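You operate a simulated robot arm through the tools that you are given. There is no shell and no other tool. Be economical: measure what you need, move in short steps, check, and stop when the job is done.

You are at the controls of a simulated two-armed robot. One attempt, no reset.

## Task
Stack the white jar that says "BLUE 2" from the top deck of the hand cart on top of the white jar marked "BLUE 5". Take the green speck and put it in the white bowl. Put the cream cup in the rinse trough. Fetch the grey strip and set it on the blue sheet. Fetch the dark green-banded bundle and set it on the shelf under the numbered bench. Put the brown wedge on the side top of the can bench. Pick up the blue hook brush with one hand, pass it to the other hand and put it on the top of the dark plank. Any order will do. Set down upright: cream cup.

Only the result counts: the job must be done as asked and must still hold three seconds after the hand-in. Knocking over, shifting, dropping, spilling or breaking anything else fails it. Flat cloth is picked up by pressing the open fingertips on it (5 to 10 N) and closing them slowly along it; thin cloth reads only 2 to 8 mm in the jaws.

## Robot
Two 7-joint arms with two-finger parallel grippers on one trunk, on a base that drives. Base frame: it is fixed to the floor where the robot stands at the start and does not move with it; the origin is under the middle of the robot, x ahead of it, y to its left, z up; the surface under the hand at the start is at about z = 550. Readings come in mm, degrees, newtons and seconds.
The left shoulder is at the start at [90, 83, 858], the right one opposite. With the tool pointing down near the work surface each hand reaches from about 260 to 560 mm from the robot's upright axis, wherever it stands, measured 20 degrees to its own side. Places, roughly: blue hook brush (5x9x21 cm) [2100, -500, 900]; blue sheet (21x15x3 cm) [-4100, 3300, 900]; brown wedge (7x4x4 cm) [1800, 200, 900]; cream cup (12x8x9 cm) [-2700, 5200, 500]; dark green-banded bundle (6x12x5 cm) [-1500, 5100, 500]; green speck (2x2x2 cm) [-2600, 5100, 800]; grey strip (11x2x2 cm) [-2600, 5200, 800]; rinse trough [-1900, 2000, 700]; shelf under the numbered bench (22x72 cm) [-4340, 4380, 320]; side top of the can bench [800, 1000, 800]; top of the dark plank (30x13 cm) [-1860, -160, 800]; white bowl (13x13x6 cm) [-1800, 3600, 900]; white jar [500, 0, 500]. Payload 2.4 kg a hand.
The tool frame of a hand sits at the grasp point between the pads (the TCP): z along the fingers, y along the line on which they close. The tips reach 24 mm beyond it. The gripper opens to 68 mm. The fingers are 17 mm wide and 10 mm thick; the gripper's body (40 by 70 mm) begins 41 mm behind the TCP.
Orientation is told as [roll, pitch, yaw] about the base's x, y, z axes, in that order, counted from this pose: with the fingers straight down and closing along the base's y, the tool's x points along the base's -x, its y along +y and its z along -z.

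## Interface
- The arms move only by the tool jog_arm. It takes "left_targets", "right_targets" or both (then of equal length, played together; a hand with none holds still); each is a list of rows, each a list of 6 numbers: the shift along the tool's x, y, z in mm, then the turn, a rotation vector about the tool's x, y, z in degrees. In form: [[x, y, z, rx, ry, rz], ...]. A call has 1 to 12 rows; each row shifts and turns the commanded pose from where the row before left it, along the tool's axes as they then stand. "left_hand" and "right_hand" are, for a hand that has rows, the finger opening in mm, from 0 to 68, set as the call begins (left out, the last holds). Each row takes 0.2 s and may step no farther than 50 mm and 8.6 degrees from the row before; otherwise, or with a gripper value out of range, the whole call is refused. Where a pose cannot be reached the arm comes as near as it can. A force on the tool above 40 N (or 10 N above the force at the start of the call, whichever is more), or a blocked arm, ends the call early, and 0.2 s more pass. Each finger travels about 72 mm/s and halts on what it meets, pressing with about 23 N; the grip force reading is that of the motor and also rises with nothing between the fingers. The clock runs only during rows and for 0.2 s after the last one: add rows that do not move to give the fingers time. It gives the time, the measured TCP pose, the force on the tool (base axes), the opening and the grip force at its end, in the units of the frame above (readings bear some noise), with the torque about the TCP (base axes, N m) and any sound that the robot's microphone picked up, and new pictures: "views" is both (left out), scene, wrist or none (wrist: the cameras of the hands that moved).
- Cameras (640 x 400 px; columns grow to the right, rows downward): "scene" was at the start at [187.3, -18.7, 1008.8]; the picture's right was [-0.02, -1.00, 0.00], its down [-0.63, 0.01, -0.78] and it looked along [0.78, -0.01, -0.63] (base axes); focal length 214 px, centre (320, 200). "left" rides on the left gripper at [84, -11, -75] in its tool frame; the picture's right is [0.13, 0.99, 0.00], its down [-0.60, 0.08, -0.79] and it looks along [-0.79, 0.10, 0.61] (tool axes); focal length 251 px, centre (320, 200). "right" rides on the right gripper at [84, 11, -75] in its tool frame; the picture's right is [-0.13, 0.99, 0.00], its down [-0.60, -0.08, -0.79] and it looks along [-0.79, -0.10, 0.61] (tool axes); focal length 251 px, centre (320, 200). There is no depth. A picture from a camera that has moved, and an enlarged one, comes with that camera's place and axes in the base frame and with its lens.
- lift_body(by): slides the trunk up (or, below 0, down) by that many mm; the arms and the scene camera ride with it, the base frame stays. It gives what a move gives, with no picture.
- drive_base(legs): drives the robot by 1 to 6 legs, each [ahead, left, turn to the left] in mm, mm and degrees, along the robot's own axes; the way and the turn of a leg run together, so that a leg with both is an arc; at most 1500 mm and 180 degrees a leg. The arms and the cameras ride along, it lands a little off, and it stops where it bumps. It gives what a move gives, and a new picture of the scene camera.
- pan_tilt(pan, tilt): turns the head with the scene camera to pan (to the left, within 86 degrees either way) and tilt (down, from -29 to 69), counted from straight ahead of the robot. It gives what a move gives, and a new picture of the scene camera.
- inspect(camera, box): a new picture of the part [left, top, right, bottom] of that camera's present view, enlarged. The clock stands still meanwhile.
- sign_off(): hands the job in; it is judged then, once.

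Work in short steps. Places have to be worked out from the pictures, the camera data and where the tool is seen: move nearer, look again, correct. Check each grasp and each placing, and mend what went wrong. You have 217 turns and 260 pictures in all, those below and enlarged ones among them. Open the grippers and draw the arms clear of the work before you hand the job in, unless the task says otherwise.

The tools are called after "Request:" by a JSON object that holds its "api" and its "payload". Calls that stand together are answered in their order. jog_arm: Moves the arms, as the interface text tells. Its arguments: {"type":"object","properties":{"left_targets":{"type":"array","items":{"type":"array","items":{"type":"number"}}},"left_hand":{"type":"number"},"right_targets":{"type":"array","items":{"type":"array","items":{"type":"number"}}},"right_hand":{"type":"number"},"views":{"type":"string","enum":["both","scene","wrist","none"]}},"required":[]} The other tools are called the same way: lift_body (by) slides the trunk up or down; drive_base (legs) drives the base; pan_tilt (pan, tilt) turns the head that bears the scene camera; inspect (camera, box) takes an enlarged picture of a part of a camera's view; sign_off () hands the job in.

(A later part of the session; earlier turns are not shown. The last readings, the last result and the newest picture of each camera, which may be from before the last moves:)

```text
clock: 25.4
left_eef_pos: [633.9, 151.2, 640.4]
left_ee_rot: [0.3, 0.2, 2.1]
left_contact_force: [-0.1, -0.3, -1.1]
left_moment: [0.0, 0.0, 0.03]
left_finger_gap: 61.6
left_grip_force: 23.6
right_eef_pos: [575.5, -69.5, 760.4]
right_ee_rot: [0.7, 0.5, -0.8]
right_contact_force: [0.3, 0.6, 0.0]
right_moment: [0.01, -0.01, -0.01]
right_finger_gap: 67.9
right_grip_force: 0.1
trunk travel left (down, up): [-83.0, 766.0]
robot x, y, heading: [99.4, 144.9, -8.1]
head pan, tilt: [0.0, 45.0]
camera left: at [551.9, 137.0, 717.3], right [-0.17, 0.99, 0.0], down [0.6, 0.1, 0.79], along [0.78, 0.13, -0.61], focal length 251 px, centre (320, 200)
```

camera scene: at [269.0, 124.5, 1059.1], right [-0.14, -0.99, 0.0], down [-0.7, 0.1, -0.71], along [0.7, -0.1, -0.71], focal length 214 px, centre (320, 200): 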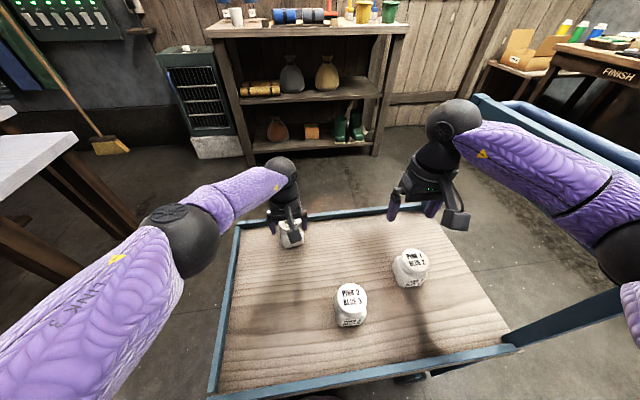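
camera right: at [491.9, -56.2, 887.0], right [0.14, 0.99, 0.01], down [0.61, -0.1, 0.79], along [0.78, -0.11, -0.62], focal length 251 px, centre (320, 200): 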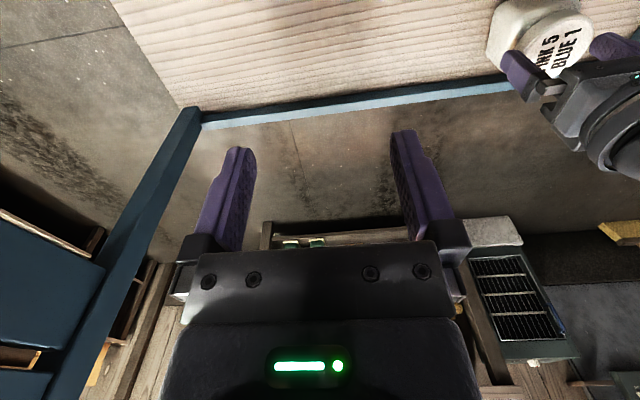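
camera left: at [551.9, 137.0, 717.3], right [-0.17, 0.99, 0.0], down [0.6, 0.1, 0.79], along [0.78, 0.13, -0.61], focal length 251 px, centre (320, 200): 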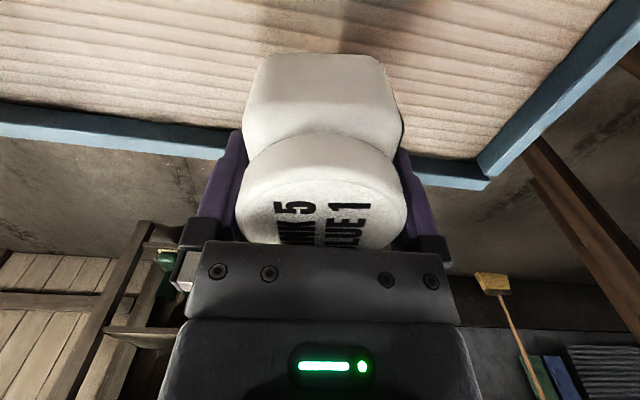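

Jar held (61.6 mm) and lifted. I carry it back to about [500, 181] and lower it to just above the deck.

Request:
{"api": "jog_arm", "payload": {"left_targets": [[44, 11.5, 0, 0, 0, 1], [44.4, 11.5, 0, 0, 0, 1], [44.4, 12, 0, 0, 0, 1], [0, 0, 0, 0, 0, 0], [0, 0, 20, 0, 0, 0], [0, 0, 12, 0, 0, 0], [0, 0, 0, 0, 0, 0]], "views": "both"}}

```text
clock: 27.0
left_eef_pos: [500.0, 184.2, 608.0]
left_ee_rot: [0.3, 0.1, -0.9]
left_contact_force: [-0.2, 0.1, -2.0]
left_moment: [-0.03, -0.01, 0.02]
left_finger_gap: 61.5
left_grip_force: 23.0
right_eef_pos: [575.5, -69.8, 760.8]
right_ee_rot: [0.7, 0.5, -0.8]
right_contact_force: [-0.3, 0.3, -0.5]
right_moment: [0.0, 0.03, -0.02]
right_finger_gap: 67.9
right_grip_force: 0.1
trunk travel left (down, up): [-83.0, 766.0]
robot x, y, heading: [94.5, 146.7, -8.1]
head pan, tilt: [0.0, 45.0]
camera scene: at [286.7, 122.2, 1007.1], right [-0.14, -0.99, 0.0], down [-0.7, 0.1, -0.71], along [0.7, -0.1, -0.71], focal length 214 px, centre (320, 200)
camera left: at [417.6, 175.4, 685.0], right [-0.11, 0.99, 0.0], down [0.61, 0.07, 0.79], along [0.79, 0.09, -0.61], focal length 251 px, centre (320, 200)
```

scene: 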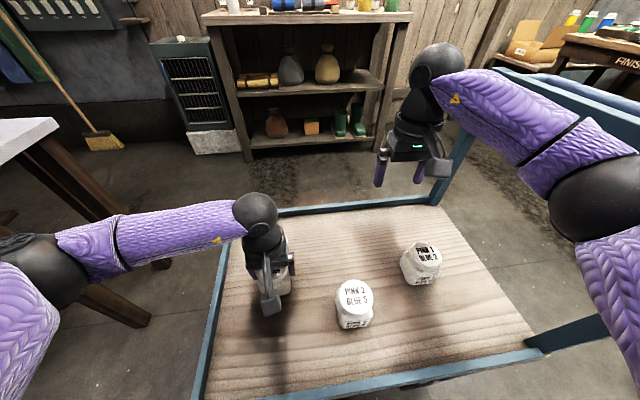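
left: 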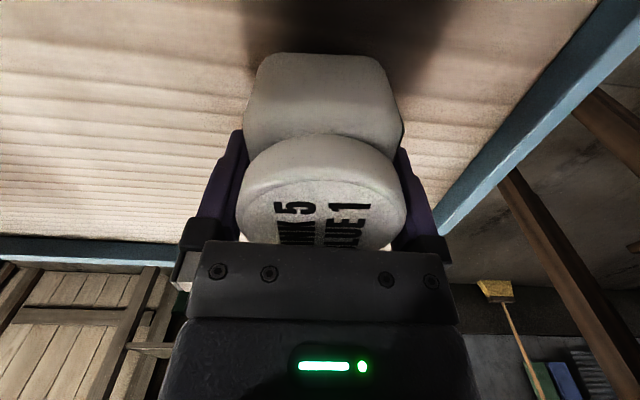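

Position agrees with the original offsets between jars. I lower the last millimetres and release.

Request:
{"api": "jog_arm", "payload": {"left_targets": [[-1.5, 0, 3, 0, 0, 0], [0, 0, 3, 0, 0, 0], [0, 0, 1, 0, 0, 0]], "views": "none"}}

Request:
{"api": "jog_arm", "payload": {"left_targets": [[0, 0, 0, 0, 0, 0], [0, 0, 0, 0, 0, 0], [0, 0, -15, 0, 0, 0], [0, 0, -35, 0, 0, 0], [0, 0, -45, 0, 0, 0], [0, 0, -45, 0, 0, 0]], "left_hand": 68, "views": "wrist"}}

```text
clock: 27.8
left_eef_pos: [501.2, 184.6, 600.7]
left_ee_rot: [0.2, 0.1, -0.9]
left_contact_force: [0.3, 0.1, -1.7]
left_moment: [-0.04, 0.0, 0.02]
left_finger_gap: 61.3
left_grip_force: 22.2
right_eef_pos: [574.3, -70.3, 761.1]
right_ee_rot: [0.7, 0.6, -0.8]
right_contact_force: [-0.5, -0.4, 0.1]
right_moment: [0.01, 0.01, -0.03]
right_finger_gap: 68.1
right_grip_force: 0.0
trunk travel left (down, up): [-83.0, 766.0]
robot x, y, heading: [98.7, 147.6, -7.9]
head pan, tilt: [0.0, 45.0]
```

```text
clock: 29.2
left_eef_pos: [500.6, 184.4, 739.5]
left_ee_rot: [0.3, 0.2, -1.0]
left_contact_force: [-0.1, 0.3, -0.3]
left_moment: [-0.02, -0.03, -0.01]
left_finger_gap: 67.8
left_grip_force: 0.1
right_eef_pos: [575.4, -68.8, 761.2]
right_ee_rot: [0.7, 0.4, -0.7]
right_contact_force: [1.3, -0.1, -0.5]
right_moment: [-0.01, -0.02, 0.04]
right_finger_gap: 68.3
right_grip_force: 0.1
trunk travel left (down, up): [-83.0, 766.0]
robot x, y, heading: [99.6, 142.3, -8.0]
head pan, tilt: [0.0, 45.0]
camera left: at [419.8, 175.0, 816.7], right [-0.11, 0.99, 0.0], down [0.61, 0.07, 0.79], along [0.79, 0.09, -0.61], focal length 251 px, centre (320, 200)
```

left: 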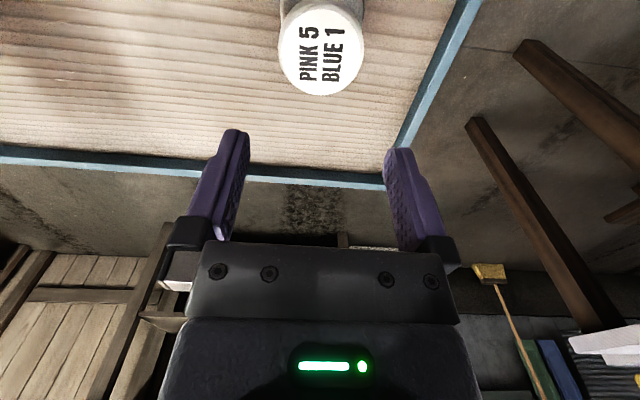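

PINK 5 is back in place. Next BLUE 2 with the right hand; I shift the robot another 70 mm left so the right elbow stays well inside the panel.

Request:
{"api": "drive_base", "payload": {"legs": [[-10, 70, 0]]}}

```text
clock: 30.3
left_eef_pos: [498.6, 251.7, 740.6]
left_ee_rot: [0.2, 0.1, -1.0]
left_contact_force: [-0.2, -0.2, 0.3]
left_moment: [0.0, -0.02, 0.01]
left_finger_gap: 68.0
left_grip_force: 0.0
right_eef_pos: [571.1, -1.6, 761.5]
right_ee_rot: [0.7, 0.4, -0.9]
right_contact_force: [0.9, -0.1, -0.5]
right_moment: [-0.02, -0.01, 0.0]
right_finger_gap: 68.1
right_grip_force: 0.0
trunk travel left (down, up): [-83.0, 766.0]
robot x, y, heading: [90.9, 215.7, -8.2]
head pan, tilt: [0.0, 45.0]
camera scene: at [283.1, 190.4, 1007.1], right [-0.14, -0.99, 0.0], down [-0.7, 0.1, -0.71], along [0.7, -0.1, -0.71], focal length 214 px, centre (320, 200)
```

scene: 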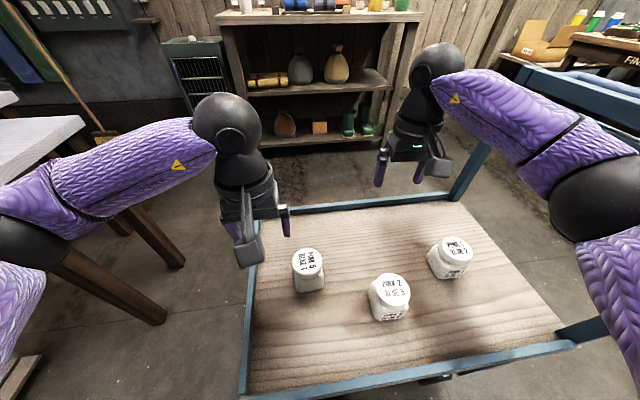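

I move the right hand over BLUE 2, in two steps, watching for contact.

Request:
{"api": "jog_arm", "payload": {"right_targets": [[20, -40, 10, 0, 0, 0], [20, -40, 10, 0, 0, 0], [20, -41, 10, 0, 0, 0], [21, 0, 10, 0, 0, 0], [0, 0, 0, 0, 0, 0]], "views": "both"}}

```text
clock: 31.5
left_eef_pos: [497.6, 252.3, 740.1]
left_ee_rot: [0.1, 0.1, -1.0]
left_contact_force: [0.0, -0.3, 1.1]
left_moment: [-0.02, 0.0, 0.04]
left_finger_gap: 67.8
left_grip_force: 0.1
right_eef_pos: [488.0, -120.2, 720.0]
right_ee_rot: [0.8, 0.4, -1.0]
right_contact_force: [-0.2, 0.3, -0.3]
right_moment: [0.02, -0.03, 0.01]
right_finger_gap: 68.2
right_grip_force: 0.1
trunk travel left (down, up): [-83.0, 766.0]
robot x, y, heading: [96.1, 215.0, -8.3]
head pan, tilt: [0.0, 45.0]
camera scene: at [283.1, 190.8, 1007.1], right [-0.14, -0.99, 0.0], down [-0.7, 0.1, -0.71], along [0.7, -0.1, -0.71], focal length 214 px, centre (320, 200)
camera right: at [404.8, -107.3, 796.7], right [0.15, 0.99, 0.01], down [0.61, -0.1, 0.79], along [0.78, -0.11, -0.62], focal length 251 px, centre (320, 200)
```

scene: 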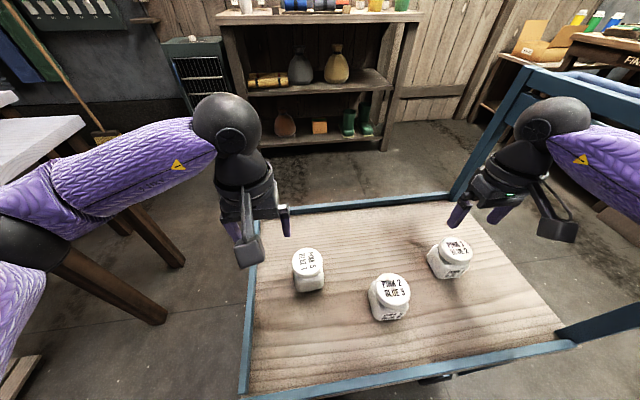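
right: 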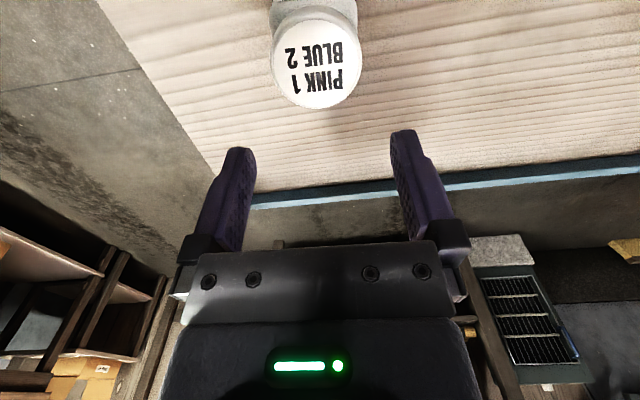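

Almost centred: 3 mm correction in y, then descend to near the lid.

Request:
{"api": "jog_arm", "payload": {"right_targets": [[0, -2.5, 40, 0, 0, 0], [0, 0, 33, 0, 0, 0], [0, 0, 0, 0, 0, 0]], "views": "wrist"}}

```text
clock: 32.3
left_eef_pos: [499.0, 252.0, 740.0]
left_ee_rot: [0.2, 0.0, -1.0]
left_contact_force: [-0.1, 0.9, 0.5]
left_moment: [0.02, 0.01, 0.01]
left_finger_gap: 68.1
left_grip_force: 0.0
right_eef_pos: [487.0, -123.2, 648.0]
right_ee_rot: [0.8, 0.4, -0.9]
right_contact_force: [-0.2, 0.2, -1.2]
right_moment: [-0.01, 0.01, 0.0]
right_finger_gap: 68.1
right_grip_force: 0.1
trunk travel left (down, up): [-83.0, 766.0]
robot x, y, heading: [95.6, 216.9, -8.1]
head pan, tilt: [0.0, 45.0]
camera right: at [403.4, -109.1, 723.1], right [0.15, 0.99, 0.01], down [0.61, -0.1, 0.79], along [0.78, -0.11, -0.62], focal length 251 px, centre (320, 200)
```

right: 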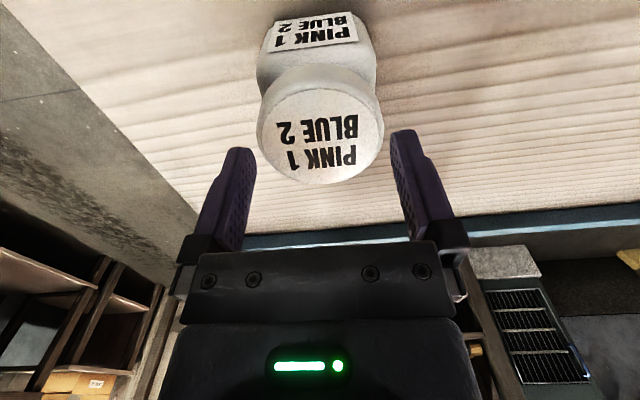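

Centred. The jar's body is turned about 6° relative to the gripper, so I match the yaw and descend around the lid, then close.

Request:
{"api": "jog_arm", "payload": {"right_targets": [[0, 0, 0, 0, 0, -6], [0, 0, 15, 0, 0, 0], [0, 0, 16, 0, 0, 0], [0, 0, 14, 0, 0, 0], [0, 0, 0, 0, 0, 0]], "views": "wrist"}}

```text
clock: 33.5
left_eef_pos: [500.2, 252.0, 739.4]
left_ee_rot: [0.1, 0.1, -0.9]
left_contact_force: [0.3, -0.3, 0.6]
left_moment: [0.0, 0.01, 0.03]
left_finger_gap: 67.9
left_grip_force: 0.0
right_eef_pos: [485.3, -122.1, 602.2]
right_ee_rot: [0.7, 0.4, 5.2]
right_contact_force: [-0.4, -0.2, 0.8]
right_moment: [-0.04, 0.03, 0.05]
right_finger_gap: 67.9
right_grip_force: 0.1
trunk travel left (down, up): [-83.0, 766.0]
robot x, y, heading: [94.7, 214.3, -8.1]
head pan, tilt: [0.0, 45.0]
camera right: at [402.4, -117.2, 677.9], right [0.04, 1.0, 0.01], down [0.61, -0.03, 0.79], along [0.79, -0.03, -0.62], focal length 251 px, centre (320, 200)
```

right: 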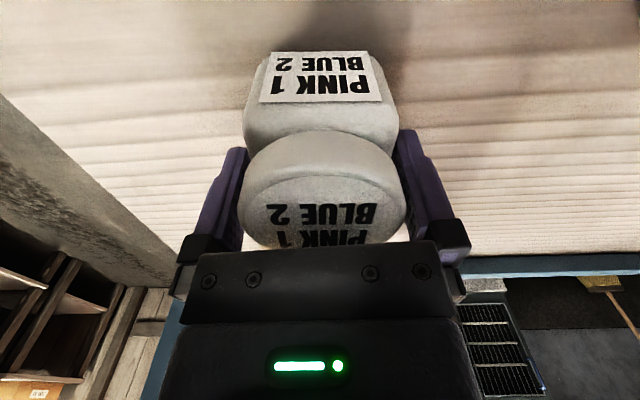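

Good straddle. I close and lift 100 mm.

Request:
{"api": "jog_arm", "payload": {"right_targets": [[0, 0, 0, 0, 0, 0], [0, 0, 0, 0, 0, 0], [0, 0, -20, 0, 0, 0], [0, 0, -40, 0, 0, 0], [0, 0, -40, 0, 0, 0], [0, 0, 0, 0, 0, 0]], "right_hand": 45, "views": "both"}}

```text
clock: 34.9
left_eef_pos: [498.7, 251.8, 739.6]
left_ee_rot: [0.2, 0.1, -1.1]
left_contact_force: [-0.2, -0.6, 0.2]
left_moment: [0.03, 0.02, 0.01]
left_finger_gap: 68.2
left_grip_force: 0.1
right_eef_pos: [487.5, -123.6, 702.2]
right_ee_rot: [0.7, 0.5, 5.0]
right_contact_force: [0.6, -0.6, -2.4]
right_moment: [-0.01, -0.01, -0.02]
right_finger_gap: 61.7
right_grip_force: 23.1
trunk travel left (down, up): [-83.0, 766.0]
robot x, y, heading: [95.4, 216.5, -8.2]
head pan, tilt: [0.0, 45.0]
camera scene: at [283.1, 190.7, 1007.1], right [-0.14, -0.99, 0.0], down [-0.7, 0.1, -0.71], along [0.7, -0.1, -0.71], focal length 214 px, centre (320, 200)
camera right: at [404.0, -118.5, 779.0], right [0.04, 1.0, 0.01], down [0.61, -0.03, 0.79], along [0.79, -0.03, -0.62], focal length 251 px, centre (320, 200)
```

scene: 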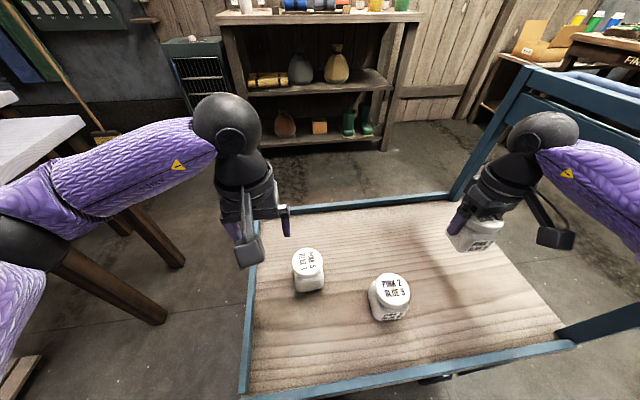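
right: 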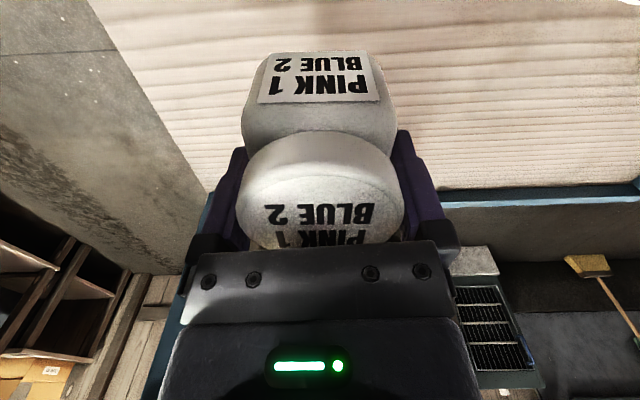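

BLUE 2 is held (61.7 mm). To place it accurately I measure BLUE 5 with the left wrist camera, hovering over it the same way.

Request:
{"api": "jog_arm", "payload": {"left_targets": [[15, -43, 0, 0, 0, 0], [15, -43, 0, 0, 0, 0], [15, -43, 0, 0, 0, 0], [15, -42, 0, 0, 0, 0], [14, -42, 0, 0, 0, 0], [0, 0, 0, 0, 0, 0]], "views": "wrist"}}

```text
clock: 36.3
left_eef_pos: [421.2, 40.3, 738.6]
left_ee_rot: [0.3, 0.1, -1.0]
left_contact_force: [-0.7, 0.8, 0.2]
left_moment: [-0.05, 0.0, 0.0]
left_finger_gap: 68.0
left_grip_force: 0.0
right_eef_pos: [488.3, -122.9, 703.0]
right_ee_rot: [0.7, 0.4, 5.1]
right_contact_force: [-0.5, 0.1, -2.0]
right_moment: [0.0, 0.01, 0.0]
right_finger_gap: 61.7
right_grip_force: 23.0
trunk travel left (down, up): [-83.0, 766.0]
robot x, y, heading: [96.7, 216.5, -8.2]
head pan, tilt: [0.0, 45.0]
camera left: at [337.7, 31.3, 814.8], right [-0.11, 0.99, 0.0], down [0.61, 0.06, 0.79], along [0.79, 0.09, -0.61], focal length 251 px, centre (320, 200)
```

left: 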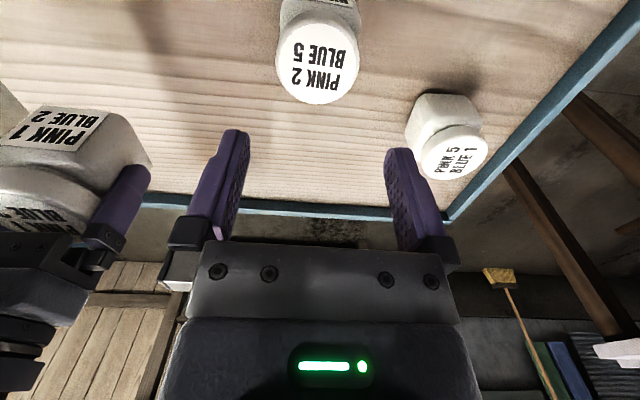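

BLUE 5's lid centre comes to about [418, 39]. I move the left hand back out of the way and then bring the right hand with the jar over it.

Request:
{"api": "jog_arm", "payload": {"left_targets": [[-5, 45, -5, 0, 0, 0], [-5, 45, -5, 0, 0, 0], [-15, 45, 0, 0, 0, 0], [-15, 45, 0, 0, 0, 0], [-10, 40, 0, 0, 0, 0], [0, 0, 0, 0, 0, 0]], "right_targets": [[0, 0, 0, 0, 0, 0], [0, 0, 0, 0, 0, 0], [12.2, 41.7, 0, 0, 0, 0], [12.2, 41.7, 0, 0, 0, 0], [12.1, 41.7, 0, 0, 0, 0], [12.1, 41.7, 0, 0, 0, 0]], "views": "both"}}

```text
clock: 37.7
left_eef_pos: [473.7, 260.2, 748.9]
left_ee_rot: [0.2, 0.1, -1.1]
left_contact_force: [0.2, -0.1, -0.1]
left_moment: [0.03, 0.0, 0.01]
left_finger_gap: 68.1
left_grip_force: 0.1
right_eef_pos: [424.5, 40.7, 704.6]
right_ee_rot: [0.7, 0.3, 5.1]
right_contact_force: [0.1, -0.1, -1.2]
right_moment: [-0.02, -0.02, 0.0]
right_finger_gap: 61.7
right_grip_force: 23.3
trunk travel left (down, up): [-83.0, 766.0]
robot x, y, heading: [94.7, 218.0, -8.2]
head pan, tilt: [0.0, 45.0]
camera scene: at [283.0, 190.6, 1007.1], right [-0.14, -0.99, 0.0], down [-0.7, 0.1, -0.71], along [0.7, -0.1, -0.71], focal length 214 px, centre (320, 200)
camera right: at [340.3, 44.2, 780.7], right [0.04, 1.0, 0.01], down [0.61, -0.04, 0.79], along [0.79, -0.03, -0.61], focal length 251 px, centre (320, 200)
camera left: at [391.5, 251.6, 825.7], right [-0.11, 0.99, 0.0], down [0.61, 0.06, 0.79], along [0.79, 0.09, -0.61], focal length 251 px, centre (320, 200)
```

scene: 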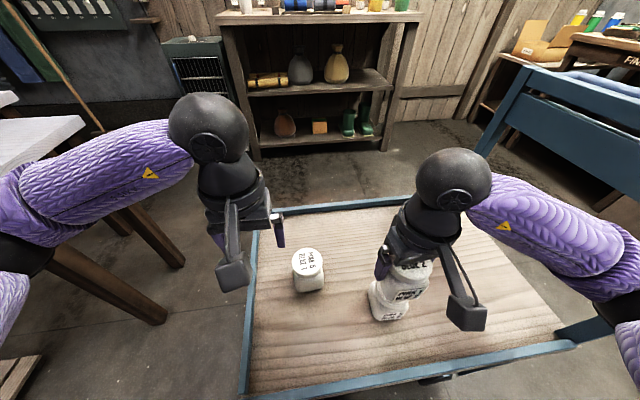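
right: 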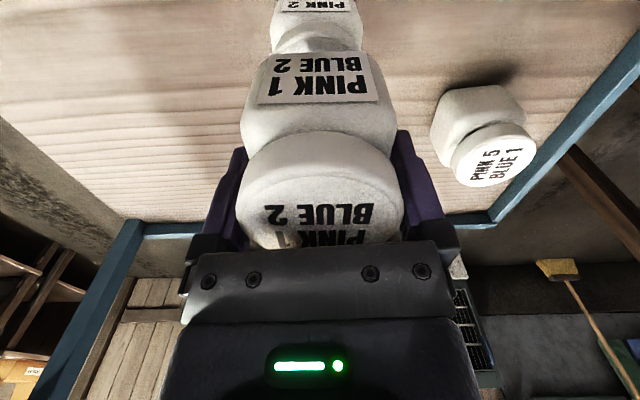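
left: 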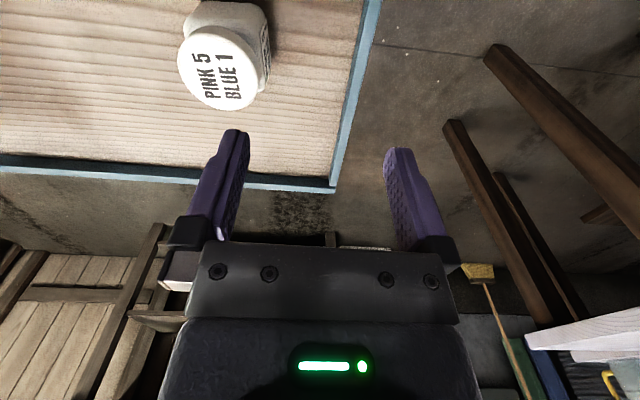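

Alignment looks right. I lower gradually, looking for the contact force.

Request:
{"api": "jog_arm", "payload": {"right_targets": [[0, 0, 12, 0, 0, 0], [0, 0, 8, 0, 0, 0], [0, 0, 0, 0, 0, 0]], "views": "scene"}}

Request:
{"api": "inspect", "payload": {"camera": "scene", "box": [330, 220, 490, 340]}}

```text
clock: 38.5
left_eef_pos: [474.3, 260.2, 748.1]
left_ee_rot: [0.1, 0.1, -1.1]
left_contact_force: [0.4, 0.8, 0.2]
left_moment: [-0.04, 0.01, 0.03]
left_finger_gap: 68.2
left_grip_force: 0.0
right_eef_pos: [424.2, 40.4, 683.9]
right_ee_rot: [0.7, 0.4, 5.1]
right_contact_force: [-0.9, -0.1, -1.0]
right_moment: [0.03, -0.01, -0.01]
right_finger_gap: 61.9
right_grip_force: 22.6
trunk travel left (down, up): [-83.0, 766.0]
robot x, y, heading: [93.4, 213.2, -7.9]
head pan, tilt: [0.0, 45.0]
camera scene: at [283.1, 190.7, 1007.1], right [-0.14, -0.99, 0.0], down [-0.7, 0.1, -0.71], along [0.7, -0.1, -0.71], focal length 214 px, centre (320, 200)
```

scene: 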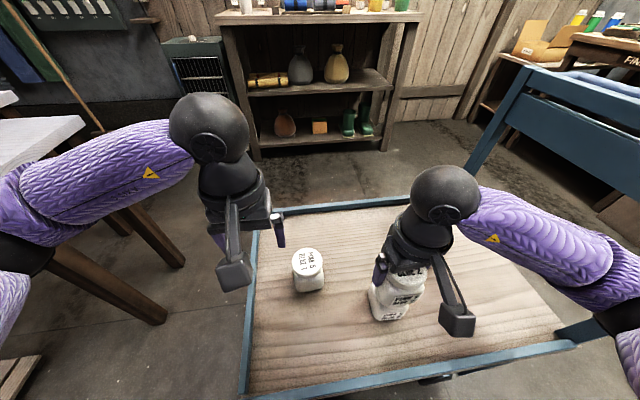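

```text
3.33 times, centred on (410, 280) of scene
camera zoom: at [283.1, 190.7, 1007.1], right [-0.14, -0.99, 0.0], down [-0.7, 0.1, -0.71], along [0.7, -0.1, -0.71], focal length 715 px, centre (20, -67)
```

zoom: 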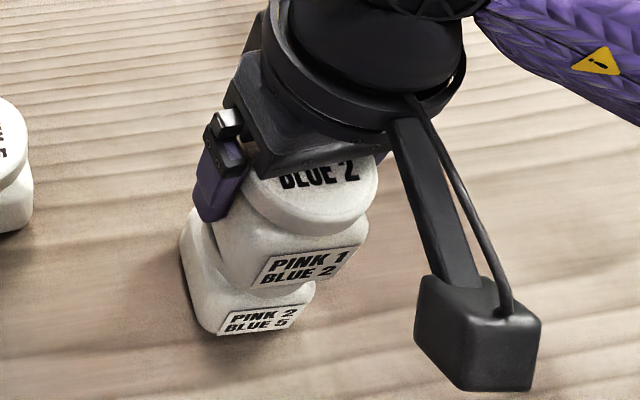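

Nearly there. I continue down in 3 mm steps.

Request:
{"api": "jog_arm", "payload": {"right_targets": [[0, 0, 3, 0, 0, 0], [0, 0, 3, 0, 0, 0], [0, 0, 3, 0, 0, 0], [0, 0, 0, 0, 0, 0]], "views": "none"}}

```text
clock: 39.5
left_eef_pos: [473.5, 260.3, 750.0]
left_ee_rot: [0.1, 0.1, -0.9]
left_contact_force: [-0.5, 0.6, 0.1]
left_moment: [-0.03, 0.02, -0.02]
left_finger_gap: 67.7
left_grip_force: 0.0
right_eef_pos: [422.4, 38.9, 676.5]
right_ee_rot: [0.7, 0.2, 5.1]
right_contact_force: [0.2, 0.2, 21.6]
right_moment: [-0.44, -0.19, -0.09]
right_finger_gap: 59.8
right_grip_force: 23.3
trunk travel left (down, up): [-83.0, 766.0]
robot x, y, heading: [95.3, 215.6, -8.0]
head pan, tilt: [0.0, 45.0]
```

Contact: 21 N at z ≈ 677. I ease off a little, open, and rise straight up.

Request:
{"api": "jog_arm", "payload": {"right_targets": [[0, 0, -1, 0, 0, 0], [0, 0, 0, 0, 0, 0]], "views": "none"}}

Request:
{"api": "jog_arm", "payload": {"right_targets": [[0, 0, 0, 0, 0, 0], [0, 0, 0, 0, 0, 0], [0, 0, -10, 0, 0, 0], [0, 0, -20, 0, 0, 0], [0, 0, -40, 0, 0, 0], [0, 0, -40, 0, 0, 0]], "right_hand": 68, "views": "both"}}

```text
clock: 40.1
left_eef_pos: [473.3, 260.9, 749.2]
left_ee_rot: [0.2, 0.1, -1.0]
left_contact_force: [-0.4, 0.2, 0.5]
left_moment: [0.0, -0.02, 0.0]
left_finger_gap: 67.9
left_grip_force: 0.1
right_eef_pos: [422.5, 40.4, 677.1]
right_ee_rot: [0.7, 0.4, 5.2]
right_contact_force: [0.0, 1.5, 9.2]
right_moment: [-0.16, -0.16, 0.01]
right_finger_gap: 59.9
right_grip_force: 23.0
trunk travel left (down, up): [-83.0, 766.0]
robot x, y, heading: [94.6, 214.1, -8.1]
head pan, tilt: [0.0, 45.0]
```

```text
clock: 41.5
left_eef_pos: [474.2, 259.7, 748.6]
left_ee_rot: [0.1, 0.2, -1.0]
left_contact_force: [-0.2, 0.0, 0.0]
left_moment: [0.04, -0.08, -0.01]
left_finger_gap: 68.2
left_grip_force: 0.1
right_eef_pos: [425.5, 38.5, 787.7]
right_ee_rot: [0.7, 0.4, 5.0]
right_contact_force: [-0.1, -0.8, 0.5]
right_moment: [-0.01, 0.0, -0.01]
right_finger_gap: 68.0
right_grip_force: 0.2
trunk travel left (down, up): [-83.0, 766.0]
robot x, y, heading: [94.7, 214.8, -8.1]
head pan, tilt: [0.0, 45.0]
camera scene: at [283.0, 190.7, 1007.1], right [-0.14, -0.99, 0.0], down [-0.7, 0.1, -0.71], along [0.7, -0.1, -0.71], focal length 214 px, centre (320, 200)
camera right: at [341.6, 42.5, 863.3], right [0.04, 1.0, 0.01], down [0.61, -0.04, 0.79], along [0.79, -0.03, -0.62], focal length 251 px, centre (320, 200)
```

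scene: 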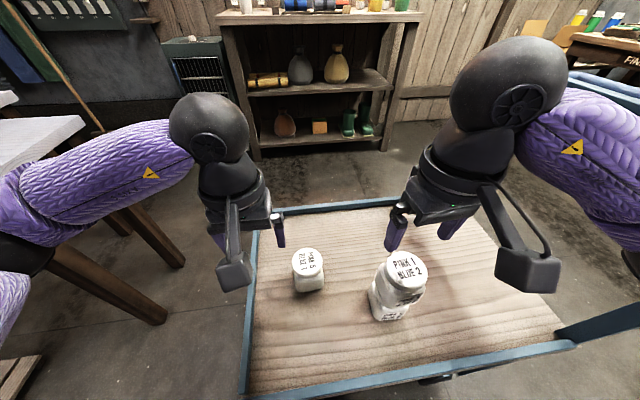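
right: 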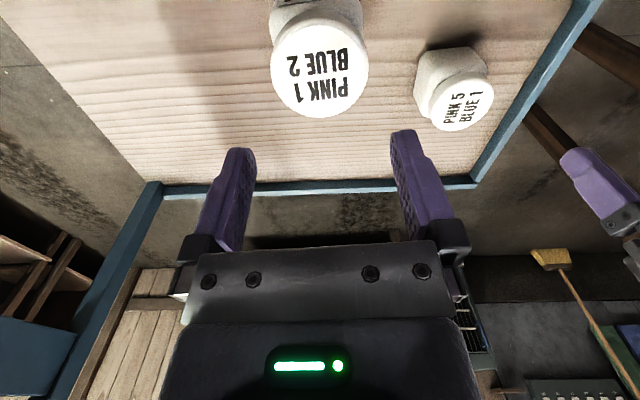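

BLUE 2 stands squarely on BLUE 5. I back straight away from the cart and then look around for a path.

Request:
{"api": "drive_base", "payload": {"legs": [[-500, 0, 0]]}}

Request:
{"api": "pan_tilt", "payload": {"pan": 0, "tilt": 20}}

Request:
{"api": "pan_tilt", "payload": {"pan": -60, "tilt": 20}}

Request:
{"api": "pan_tilt", "payload": {"pan": 60, "tilt": 20}}

```text
clock: 44.4
left_eef_pos: [-20.3, 331.3, 748.6]
left_ee_rot: [0.2, 0.1, -0.8]
left_contact_force: [0.3, -0.2, -0.1]
left_moment: [0.02, 0.0, 0.01]
left_finger_gap: 68.1
left_grip_force: 0.0
right_eef_pos: [-68.9, 109.8, 787.7]
right_ee_rot: [0.7, 0.3, 5.2]
right_contact_force: [-0.8, 0.7, 0.3]
right_moment: [-0.02, -0.01, 0.0]
right_finger_gap: 68.2
right_grip_force: 0.0
trunk travel left (down, up): [-83.0, 766.0]
robot x, y, heading: [-400.7, 283.9, -7.9]
head pan, tilt: [0.0, 45.0]
camera scene: at [-210.9, 261.1, 1007.1], right [-0.14, -0.99, 0.0], down [-0.7, 0.1, -0.71], along [0.7, -0.1, -0.71], focal length 214 px, centre (320, 200)
```

scene: 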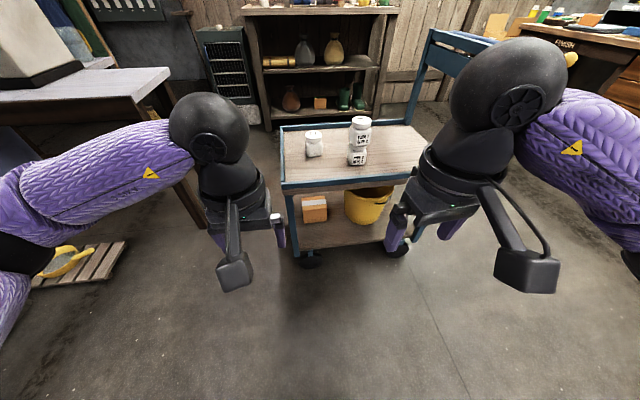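

```text
clock: 45.3
left_eef_pos: [-19.6, 331.3, 749.0]
left_ee_rot: [0.3, 0.1, -0.9]
left_contact_force: [0.6, -1.3, -1.0]
left_moment: [0.01, -0.03, 0.0]
left_finger_gap: 67.8
left_grip_force: 0.1
right_eef_pos: [-68.5, 108.1, 785.9]
right_ee_rot: [0.7, 0.5, 5.2]
right_contact_force: [0.6, -0.7, 0.8]
right_moment: [-0.02, -0.04, -0.02]
right_finger_gap: 67.8
right_grip_force: 0.1
trunk travel left (down, up): [-83.0, 766.0]
robot x, y, heading: [-399.2, 286.9, -8.1]
head pan, tilt: [0.0, 20.0]
camera scene: at [-199.2, 259.5, 1045.7], right [-0.14, -0.99, 0.0], down [-0.34, 0.05, -0.94], along [0.93, -0.13, -0.34], focal length 214 px, centre (320, 200)
```

scene: 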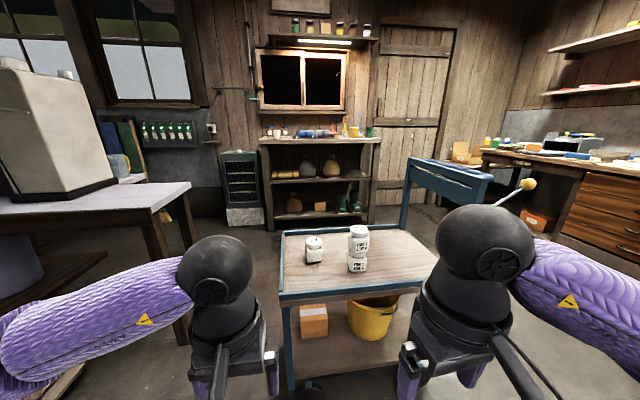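

```text
clock: 46.6
left_eef_pos: [-21.5, 331.6, 749.9]
left_ee_rot: [0.3, 0.2, -0.9]
left_contact_force: [-0.5, -0.1, 0.1]
left_moment: [0.0, 0.02, -0.01]
left_finger_gap: 68.2
left_grip_force: 0.1
right_eef_pos: [-67.8, 108.5, 787.2]
right_ee_rot: [0.7, 0.5, 5.2]
right_contact_force: [-0.1, -0.1, -0.1]
right_moment: [0.0, 0.01, -0.01]
right_finger_gap: 67.6
right_grip_force: 0.1
trunk travel left (down, up): [-83.0, 766.0]
robot x, y, heading: [-398.9, 288.4, -8.0]
head pan, tilt: [-60.0, 20.0]
camera scene: at [-256.5, 186.1, 1045.8], right [-0.93, -0.38, 0.0], down [-0.13, 0.32, -0.94], along [0.35, -0.87, -0.34], focal length 214 px, centre (320, 200)
```

scene: 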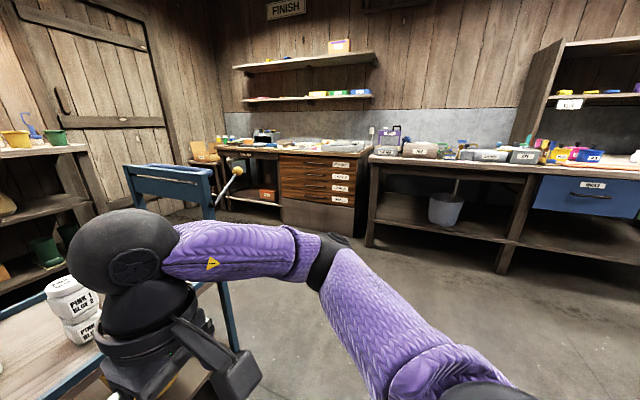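

```text
clock: 48.6
left_eef_pos: [-20.6, 331.1, 748.7]
left_ee_rot: [0.2, 0.1, -0.9]
left_contact_force: [-0.6, -0.4, 0.4]
left_moment: [0.01, 0.0, 0.01]
left_finger_gap: 67.8
left_grip_force: 0.1
right_eef_pos: [-67.7, 109.9, 787.0]
right_ee_rot: [0.7, 0.3, 5.2]
right_contact_force: [-0.2, 0.8, -0.2]
right_moment: [-0.02, -0.02, 0.03]
right_finger_gap: 68.1
right_grip_force: 0.1
trunk travel left (down, up): [-83.0, 766.0]
robot x, y, heading: [-398.1, 285.0, -7.9]
head pan, tilt: [60.0, 20.0]
camera scene: at [-234.1, 345.8, 1045.8], right [0.79, -0.62, 0.0], down [-0.21, -0.27, -0.94], along [0.58, 0.74, -0.34], focal length 214 px, centre (320, 200)
```

scene: 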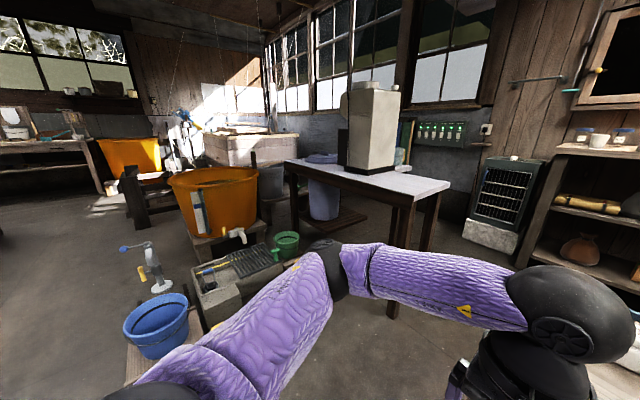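

There is about a metre of open floor to the right of the cart. I straighten up and drive round that side towards the shelf, with the head facing ahead.

Request:
{"api": "drive_base", "payload": {"legs": [[0, 0, 8], [-50, -1250, 0], [1400, 0, 0]]}}

Request:
{"api": "pan_tilt", "payload": {"pan": 30, "tilt": 20}}

```text
clock: 62.1
left_eef_pos: [1294.4, -898.2, 748.6]
left_ee_rot: [0.2, 0.1, 6.4]
left_contact_force: [0.1, 0.2, 0.1]
left_moment: [0.01, 0.01, 0.02]
left_finger_gap: 68.1
left_grip_force: 0.0
right_eef_pos: [1276.0, -1125.8, 787.5]
right_ee_rot: [0.6, 0.4, 12.5]
right_contact_force: [0.2, 1.0, -0.5]
right_moment: [0.0, -0.02, -0.05]
right_finger_gap: 68.0
right_grip_force: 0.1
trunk travel left (down, up): [-83.0, 766.0]
robot x, y, heading: [923.2, -994.6, -0.7]
head pan, tilt: [60.0, 20.0]
camera scene: at [1080.3, -911.6, 1045.8], right [0.86, -0.51, 0.0], down [-0.17, -0.29, -0.94], along [0.48, 0.81, -0.34], focal length 214 px, centre (320, 200)
```

scene: 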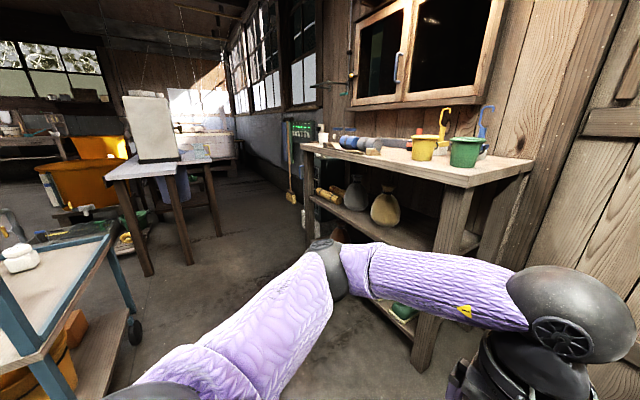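

```text
clock: 63.0
left_eef_pos: [1294.9, -899.0, 750.1]
left_ee_rot: [0.2, 0.0, 6.5]
left_contact_force: [-0.2, -0.3, 0.2]
left_moment: [0.0, 0.02, -0.03]
left_finger_gap: 68.0
left_grip_force: 0.1
right_eef_pos: [1275.0, -1125.0, 787.5]
right_ee_rot: [0.7, 0.3, 12.6]
right_contact_force: [-0.3, 0.6, -0.8]
right_moment: [0.01, 0.0, 0.03]
right_finger_gap: 68.0
right_grip_force: 0.1
trunk travel left (down, up): [-83.0, 766.0]
robot x, y, heading: [926.3, -994.0, -0.6]
head pan, tilt: [30.0, 20.0]
camera scene: at [1114.0, -946.0, 1045.8], right [0.49, -0.87, 0.0], down [-0.3, -0.17, -0.94], along [0.82, 0.46, -0.34], focal length 214 px, centre (320, 200)
```

scene: 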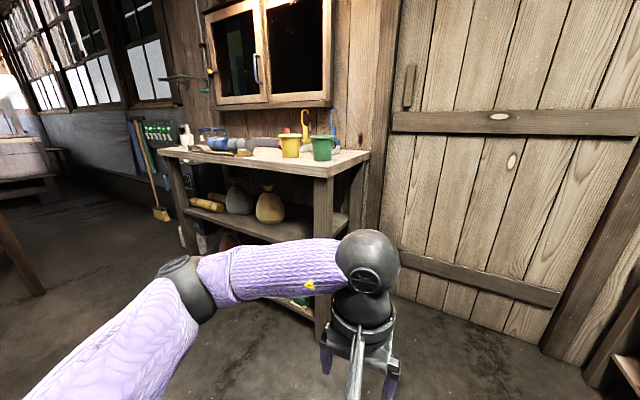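

The shelf and its things are clear. I raise the trunk so the hands are above the shelf top, then approach.

Request:
{"api": "lift_body", "payload": {"by": 380}}

Request:
{"api": "drive_base", "payload": {"legs": [[250, 500, 0]]}}

Request:
{"api": "pan_tilt", "payload": {"pan": 0, "tilt": 45}}

```text
clock: 66.7
left_eef_pos: [1293.3, -898.5, 1128.6]
left_ee_rot: [0.3, 0.2, 6.3]
left_contact_force: [-0.6, 1.3, 0.2]
left_moment: [-0.02, 0.0, -0.06]
left_finger_gap: 68.3
left_grip_force: 0.0
right_eef_pos: [1275.5, -1125.4, 1167.9]
right_ee_rot: [0.6, 0.4, 12.4]
right_contact_force: [-0.4, 0.3, 0.2]
right_moment: [0.01, 0.01, 0.01]
right_finger_gap: 67.8
right_grip_force: 0.1
trunk travel left (down, up): [-463.0, 386.0]
robot x, y, heading: [924.3, -992.0, -0.7]
head pan, tilt: [30.0, 20.0]
```

```text
clock: 69.9
left_eef_pos: [1550.8, -399.3, 1128.7]
left_ee_rot: [0.2, 0.1, 6.5]
left_contact_force: [-0.1, 0.1, 0.4]
left_moment: [0.01, 0.0, 0.01]
left_finger_gap: 68.0
left_grip_force: 0.0
right_eef_pos: [1532.4, -626.1, 1167.2]
right_ee_rot: [0.7, 0.4, 12.5]
right_contact_force: [-0.8, 0.1, -0.1]
right_moment: [0.0, 0.03, 0.03]
right_finger_gap: 67.9
right_grip_force: 0.1
trunk travel left (down, up): [-463.0, 386.0]
robot x, y, heading: [1179.5, -495.1, -0.7]
head pan, tilt: [30.0, 20.0]
camera scene: at [1287.5, -445.8, 1432.1], right [0.49, -0.87, 0.0], down [-0.3, -0.17, -0.94], along [0.82, 0.46, -0.34], focal length 214 px, centre (320, 200)
```

scene: 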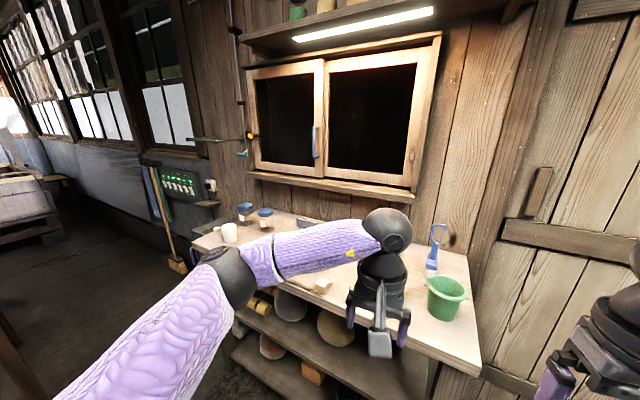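

```text
clock: 70.8
left_eef_pos: [1552.0, -399.5, 1129.2]
left_ee_rot: [0.2, 0.1, 6.5]
left_contact_force: [0.5, -0.4, 0.2]
left_moment: [-0.01, -0.02, 0.02]
left_finger_gap: 68.0
left_grip_force: 0.0
right_eef_pos: [1532.7, -626.4, 1167.4]
right_ee_rot: [0.7, 0.4, 12.5]
right_contact_force: [1.6, 0.1, -0.3]
right_moment: [0.02, 0.0, 0.04]
right_finger_gap: 67.8
right_grip_force: 0.0
trunk travel left (down, up): [-463.0, 386.0]
robot x, y, heading: [1180.8, -493.9, -0.5]
head pan, tilt: [0.0, 45.0]
camera scene: at [1287.4, -492.7, 1393.5], right [-0.01, -1.0, 0.0], down [-0.71, 0.01, -0.71], along [0.71, -0.01, -0.71], focal length 214 px, centre (320, 200)
```

scene: 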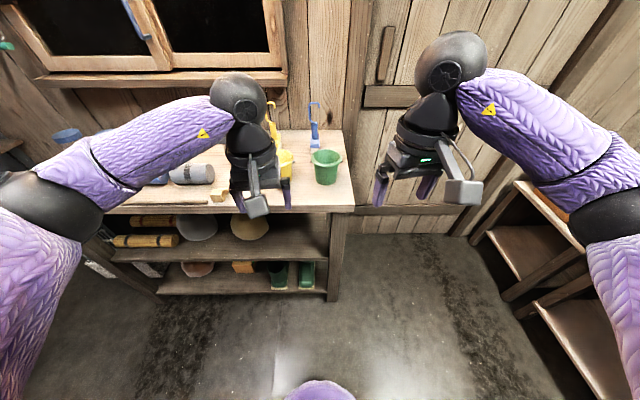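

The blue brush stands near the wall behind the green pot, around [2106, -482]. I zoom in on it and on the area where the brown wedge should be.

Request:
{"api": "inspect", "payload": {"camera": "scene", "box": [240, 80, 380, 200]}}

Request:
{"api": "inspect", "payload": {"camera": "scene", "box": [90, 120, 300, 220]}}

```text
3.33 times, centred on (310, 140) of scene
camera zoom: at [1287.4, -492.7, 1393.5], right [-0.01, -1.0, 0.0], down [-0.71, 0.01, -0.71], along [0.71, -0.01, -0.71], focal length 715 px, centre (353, 400)
```

zoom: 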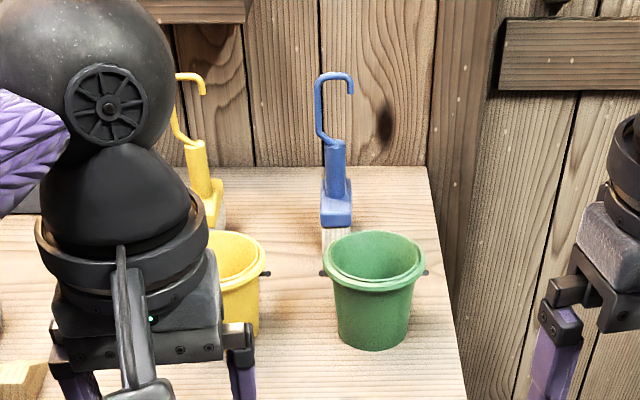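

```text
3.05 times, centred on (195, 170) of scene
camera zoom: at [1287.4, -492.7, 1393.5], right [-0.01, -1.0, 0.0], down [-0.71, 0.01, -0.71], along [0.71, -0.01, -0.71], focal length 654 px, centre (701, 291)
```

zoom: 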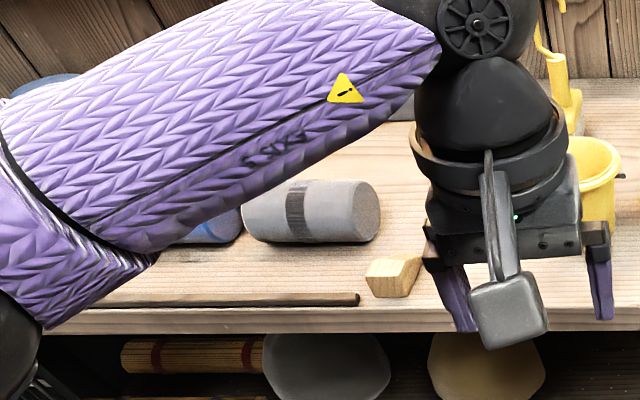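

The pale wooden block near [1786, -178] is not where the brown wedge should be (y ≈ 200). I look at the left part of the shelf top.

Request:
{"api": "drive_base", "payload": {"legs": [[0, 550, 0]]}}

Request:
{"api": "inspect", "payload": {"camera": "scene", "box": [180, 90, 460, 250]}}

```text
clock: 74.0
left_eef_pos: [1558.9, 155.7, 1128.3]
left_ee_rot: [0.2, 0.0, 6.4]
left_contact_force: [-0.6, 0.3, -0.6]
left_moment: [-0.02, 0.0, 0.04]
left_finger_gap: 67.9
left_grip_force: 0.1
right_eef_pos: [1538.7, -70.1, 1167.3]
right_ee_rot: [0.7, 0.4, 12.4]
right_contact_force: [-0.3, -0.5, 0.2]
right_moment: [-0.01, 0.01, 0.0]
right_finger_gap: 68.1
right_grip_force: 0.1
trunk travel left (down, up): [-463.0, 386.0]
robot x, y, heading: [1186.6, 63.1, -0.7]
head pan, tilt: [0.0, 45.0]
camera scene: at [1294.0, 63.1, 1393.5], right [-0.01, -1.0, 0.0], down [-0.71, 0.01, -0.71], along [0.71, -0.01, -0.71], focal length 214 px, centre (320, 200)
```

scene: 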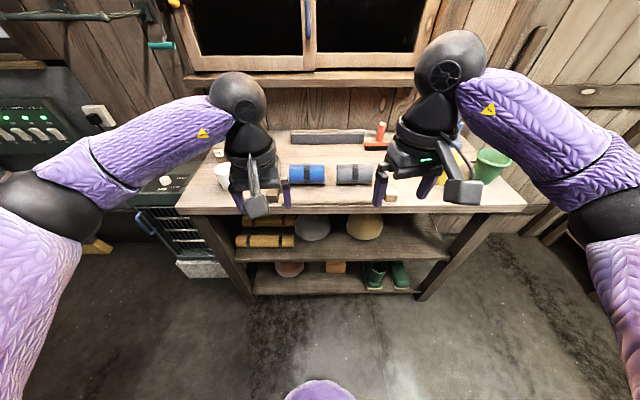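

```text
2.29 times, centred on (320, 170) of scene
camera zoom: at [1294.0, 63.1, 1393.5], right [-0.01, -1.0, 0.0], down [-0.71, 0.01, -0.71], along [0.71, -0.01, -0.71], focal length 490 px, centre (320, 269)
```

zoom: 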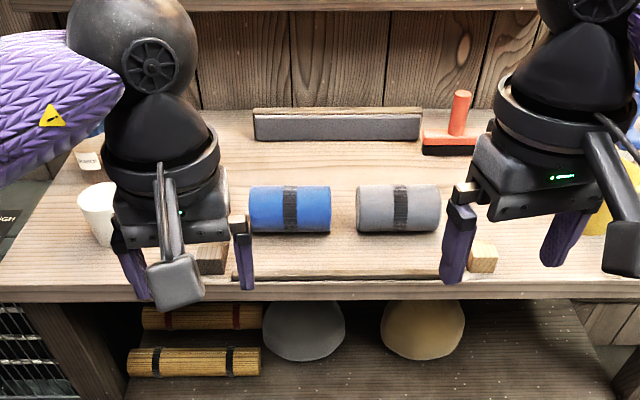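

The brown wedge is at about [1792, 206], just behind the left hand in the picture. I drive 150 mm nearer and bring the left hand above it.

Request:
{"api": "drive_base", "payload": {"legs": [[150, 0, 0]]}}

Request:
{"api": "jog_arm", "payload": {"left_targets": [[-25, 20, 35, 0, 0, 0], [-25, 20, 35, 0, 0, 0], [0, 5, 35, 0, 0, 6], [0, 0, 25, 0, 0, 0], [0, 0, 0, 0, 0, 0]], "views": "wrist"}}

```text
clock: 75.4
left_eef_pos: [1709.6, 153.5, 1128.3]
left_ee_rot: [0.1, 0.2, 6.4]
left_contact_force: [-0.8, -0.3, 0.6]
left_moment: [-0.03, 0.01, 0.0]
left_finger_gap: 68.0
left_grip_force: 0.1
right_eef_pos: [1689.1, -72.9, 1166.4]
right_ee_rot: [0.7, 0.3, 12.5]
right_contact_force: [0.7, -0.7, 0.5]
right_moment: [0.04, 0.03, -0.01]
right_finger_gap: 67.8
right_grip_force: 0.0
trunk travel left (down, up): [-463.0, 386.0]
robot x, y, heading: [1338.9, 57.4, -0.7]
head pan, tilt: [0.0, 45.0]
camera scene: at [1445.0, 60.8, 1393.4], right [-0.01, -1.0, 0.0], down [-0.71, 0.01, -0.71], along [0.71, -0.01, -0.71], focal length 214 px, centre (320, 200)
```

scene: 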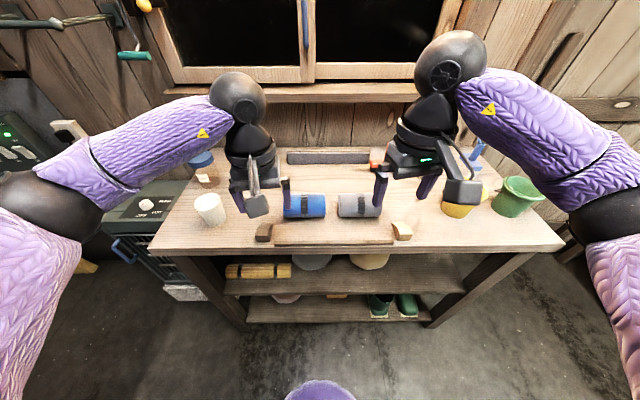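

```text
clock: 76.6
left_eef_pos: [1752.8, 204.4, 998.6]
left_ee_rot: [0.3, 0.2, 0.5]
left_contact_force: [-0.4, -0.2, 0.0]
left_moment: [0.0, 0.01, 0.01]
left_finger_gap: 68.0
left_grip_force: 0.0
right_eef_pos: [1690.3, -72.9, 1167.9]
right_ee_rot: [0.7, 0.4, 12.4]
right_contact_force: [0.6, -0.6, 0.2]
right_moment: [0.0, 0.0, -0.01]
right_finger_gap: 67.9
right_grip_force: 0.0
trunk travel left (down, up): [-463.0, 386.0]
robot x, y, heading: [1335.9, 60.6, -1.1]
head pan, tilt: [0.0, 45.0]
camera left: at [1671.6, 193.9, 1075.5], right [-0.14, 0.99, 0.0], down [0.61, 0.08, 0.79], along [0.78, 0.11, -0.61], focal length 251 px, centre (320, 200)
```

left: 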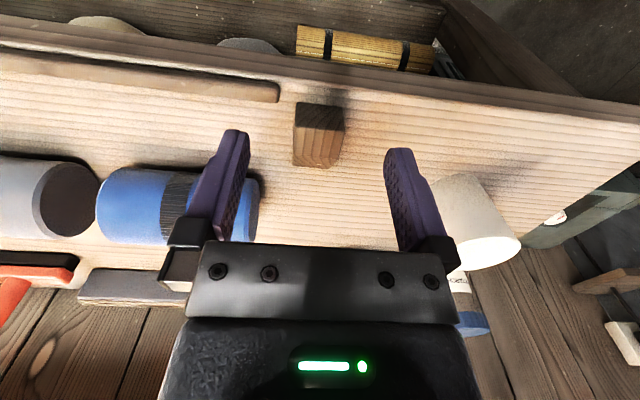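

The wedge is in view at (319,132), between the open fingers ahead. I enlarge to see its shape.

Request:
{"api": "inspect", "payload": {"camera": "left", "box": [240, 80, 400, 180]}}

Request:
{"api": "inspect", "payload": {"camera": "scene", "box": [220, 190, 320, 250]}}

```text
4.00 times, centred on (320, 130) of left
camera zoom: at [1671.6, 193.9, 1075.5], right [-0.14, 0.99, 0.0], down [0.61, 0.08, 0.79], along [0.78, 0.11, -0.61], focal length 1006 px, centre (320, 480)
```

zoom: 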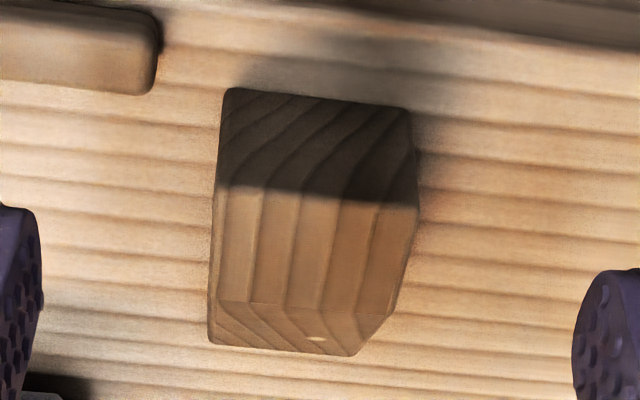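

```text
6.40 times, centred on (270, 220) of scene
camera zoom: at [1443.9, 60.9, 1393.5], right [-0.01, -1.0, 0.0], down [-0.71, 0.01, -0.71], along [0.71, -0.01, -0.71], focal length 1373 px, centre (640, 72)
```

zoom: 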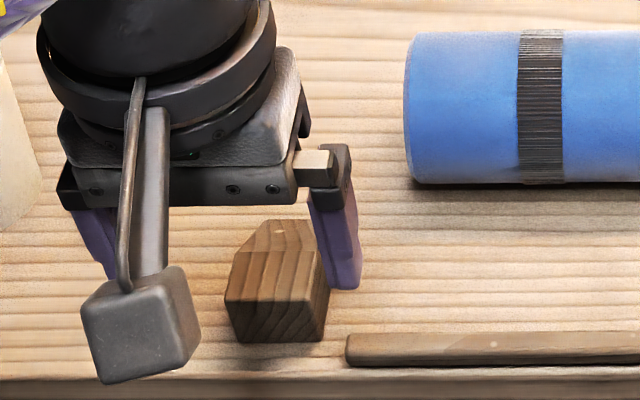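

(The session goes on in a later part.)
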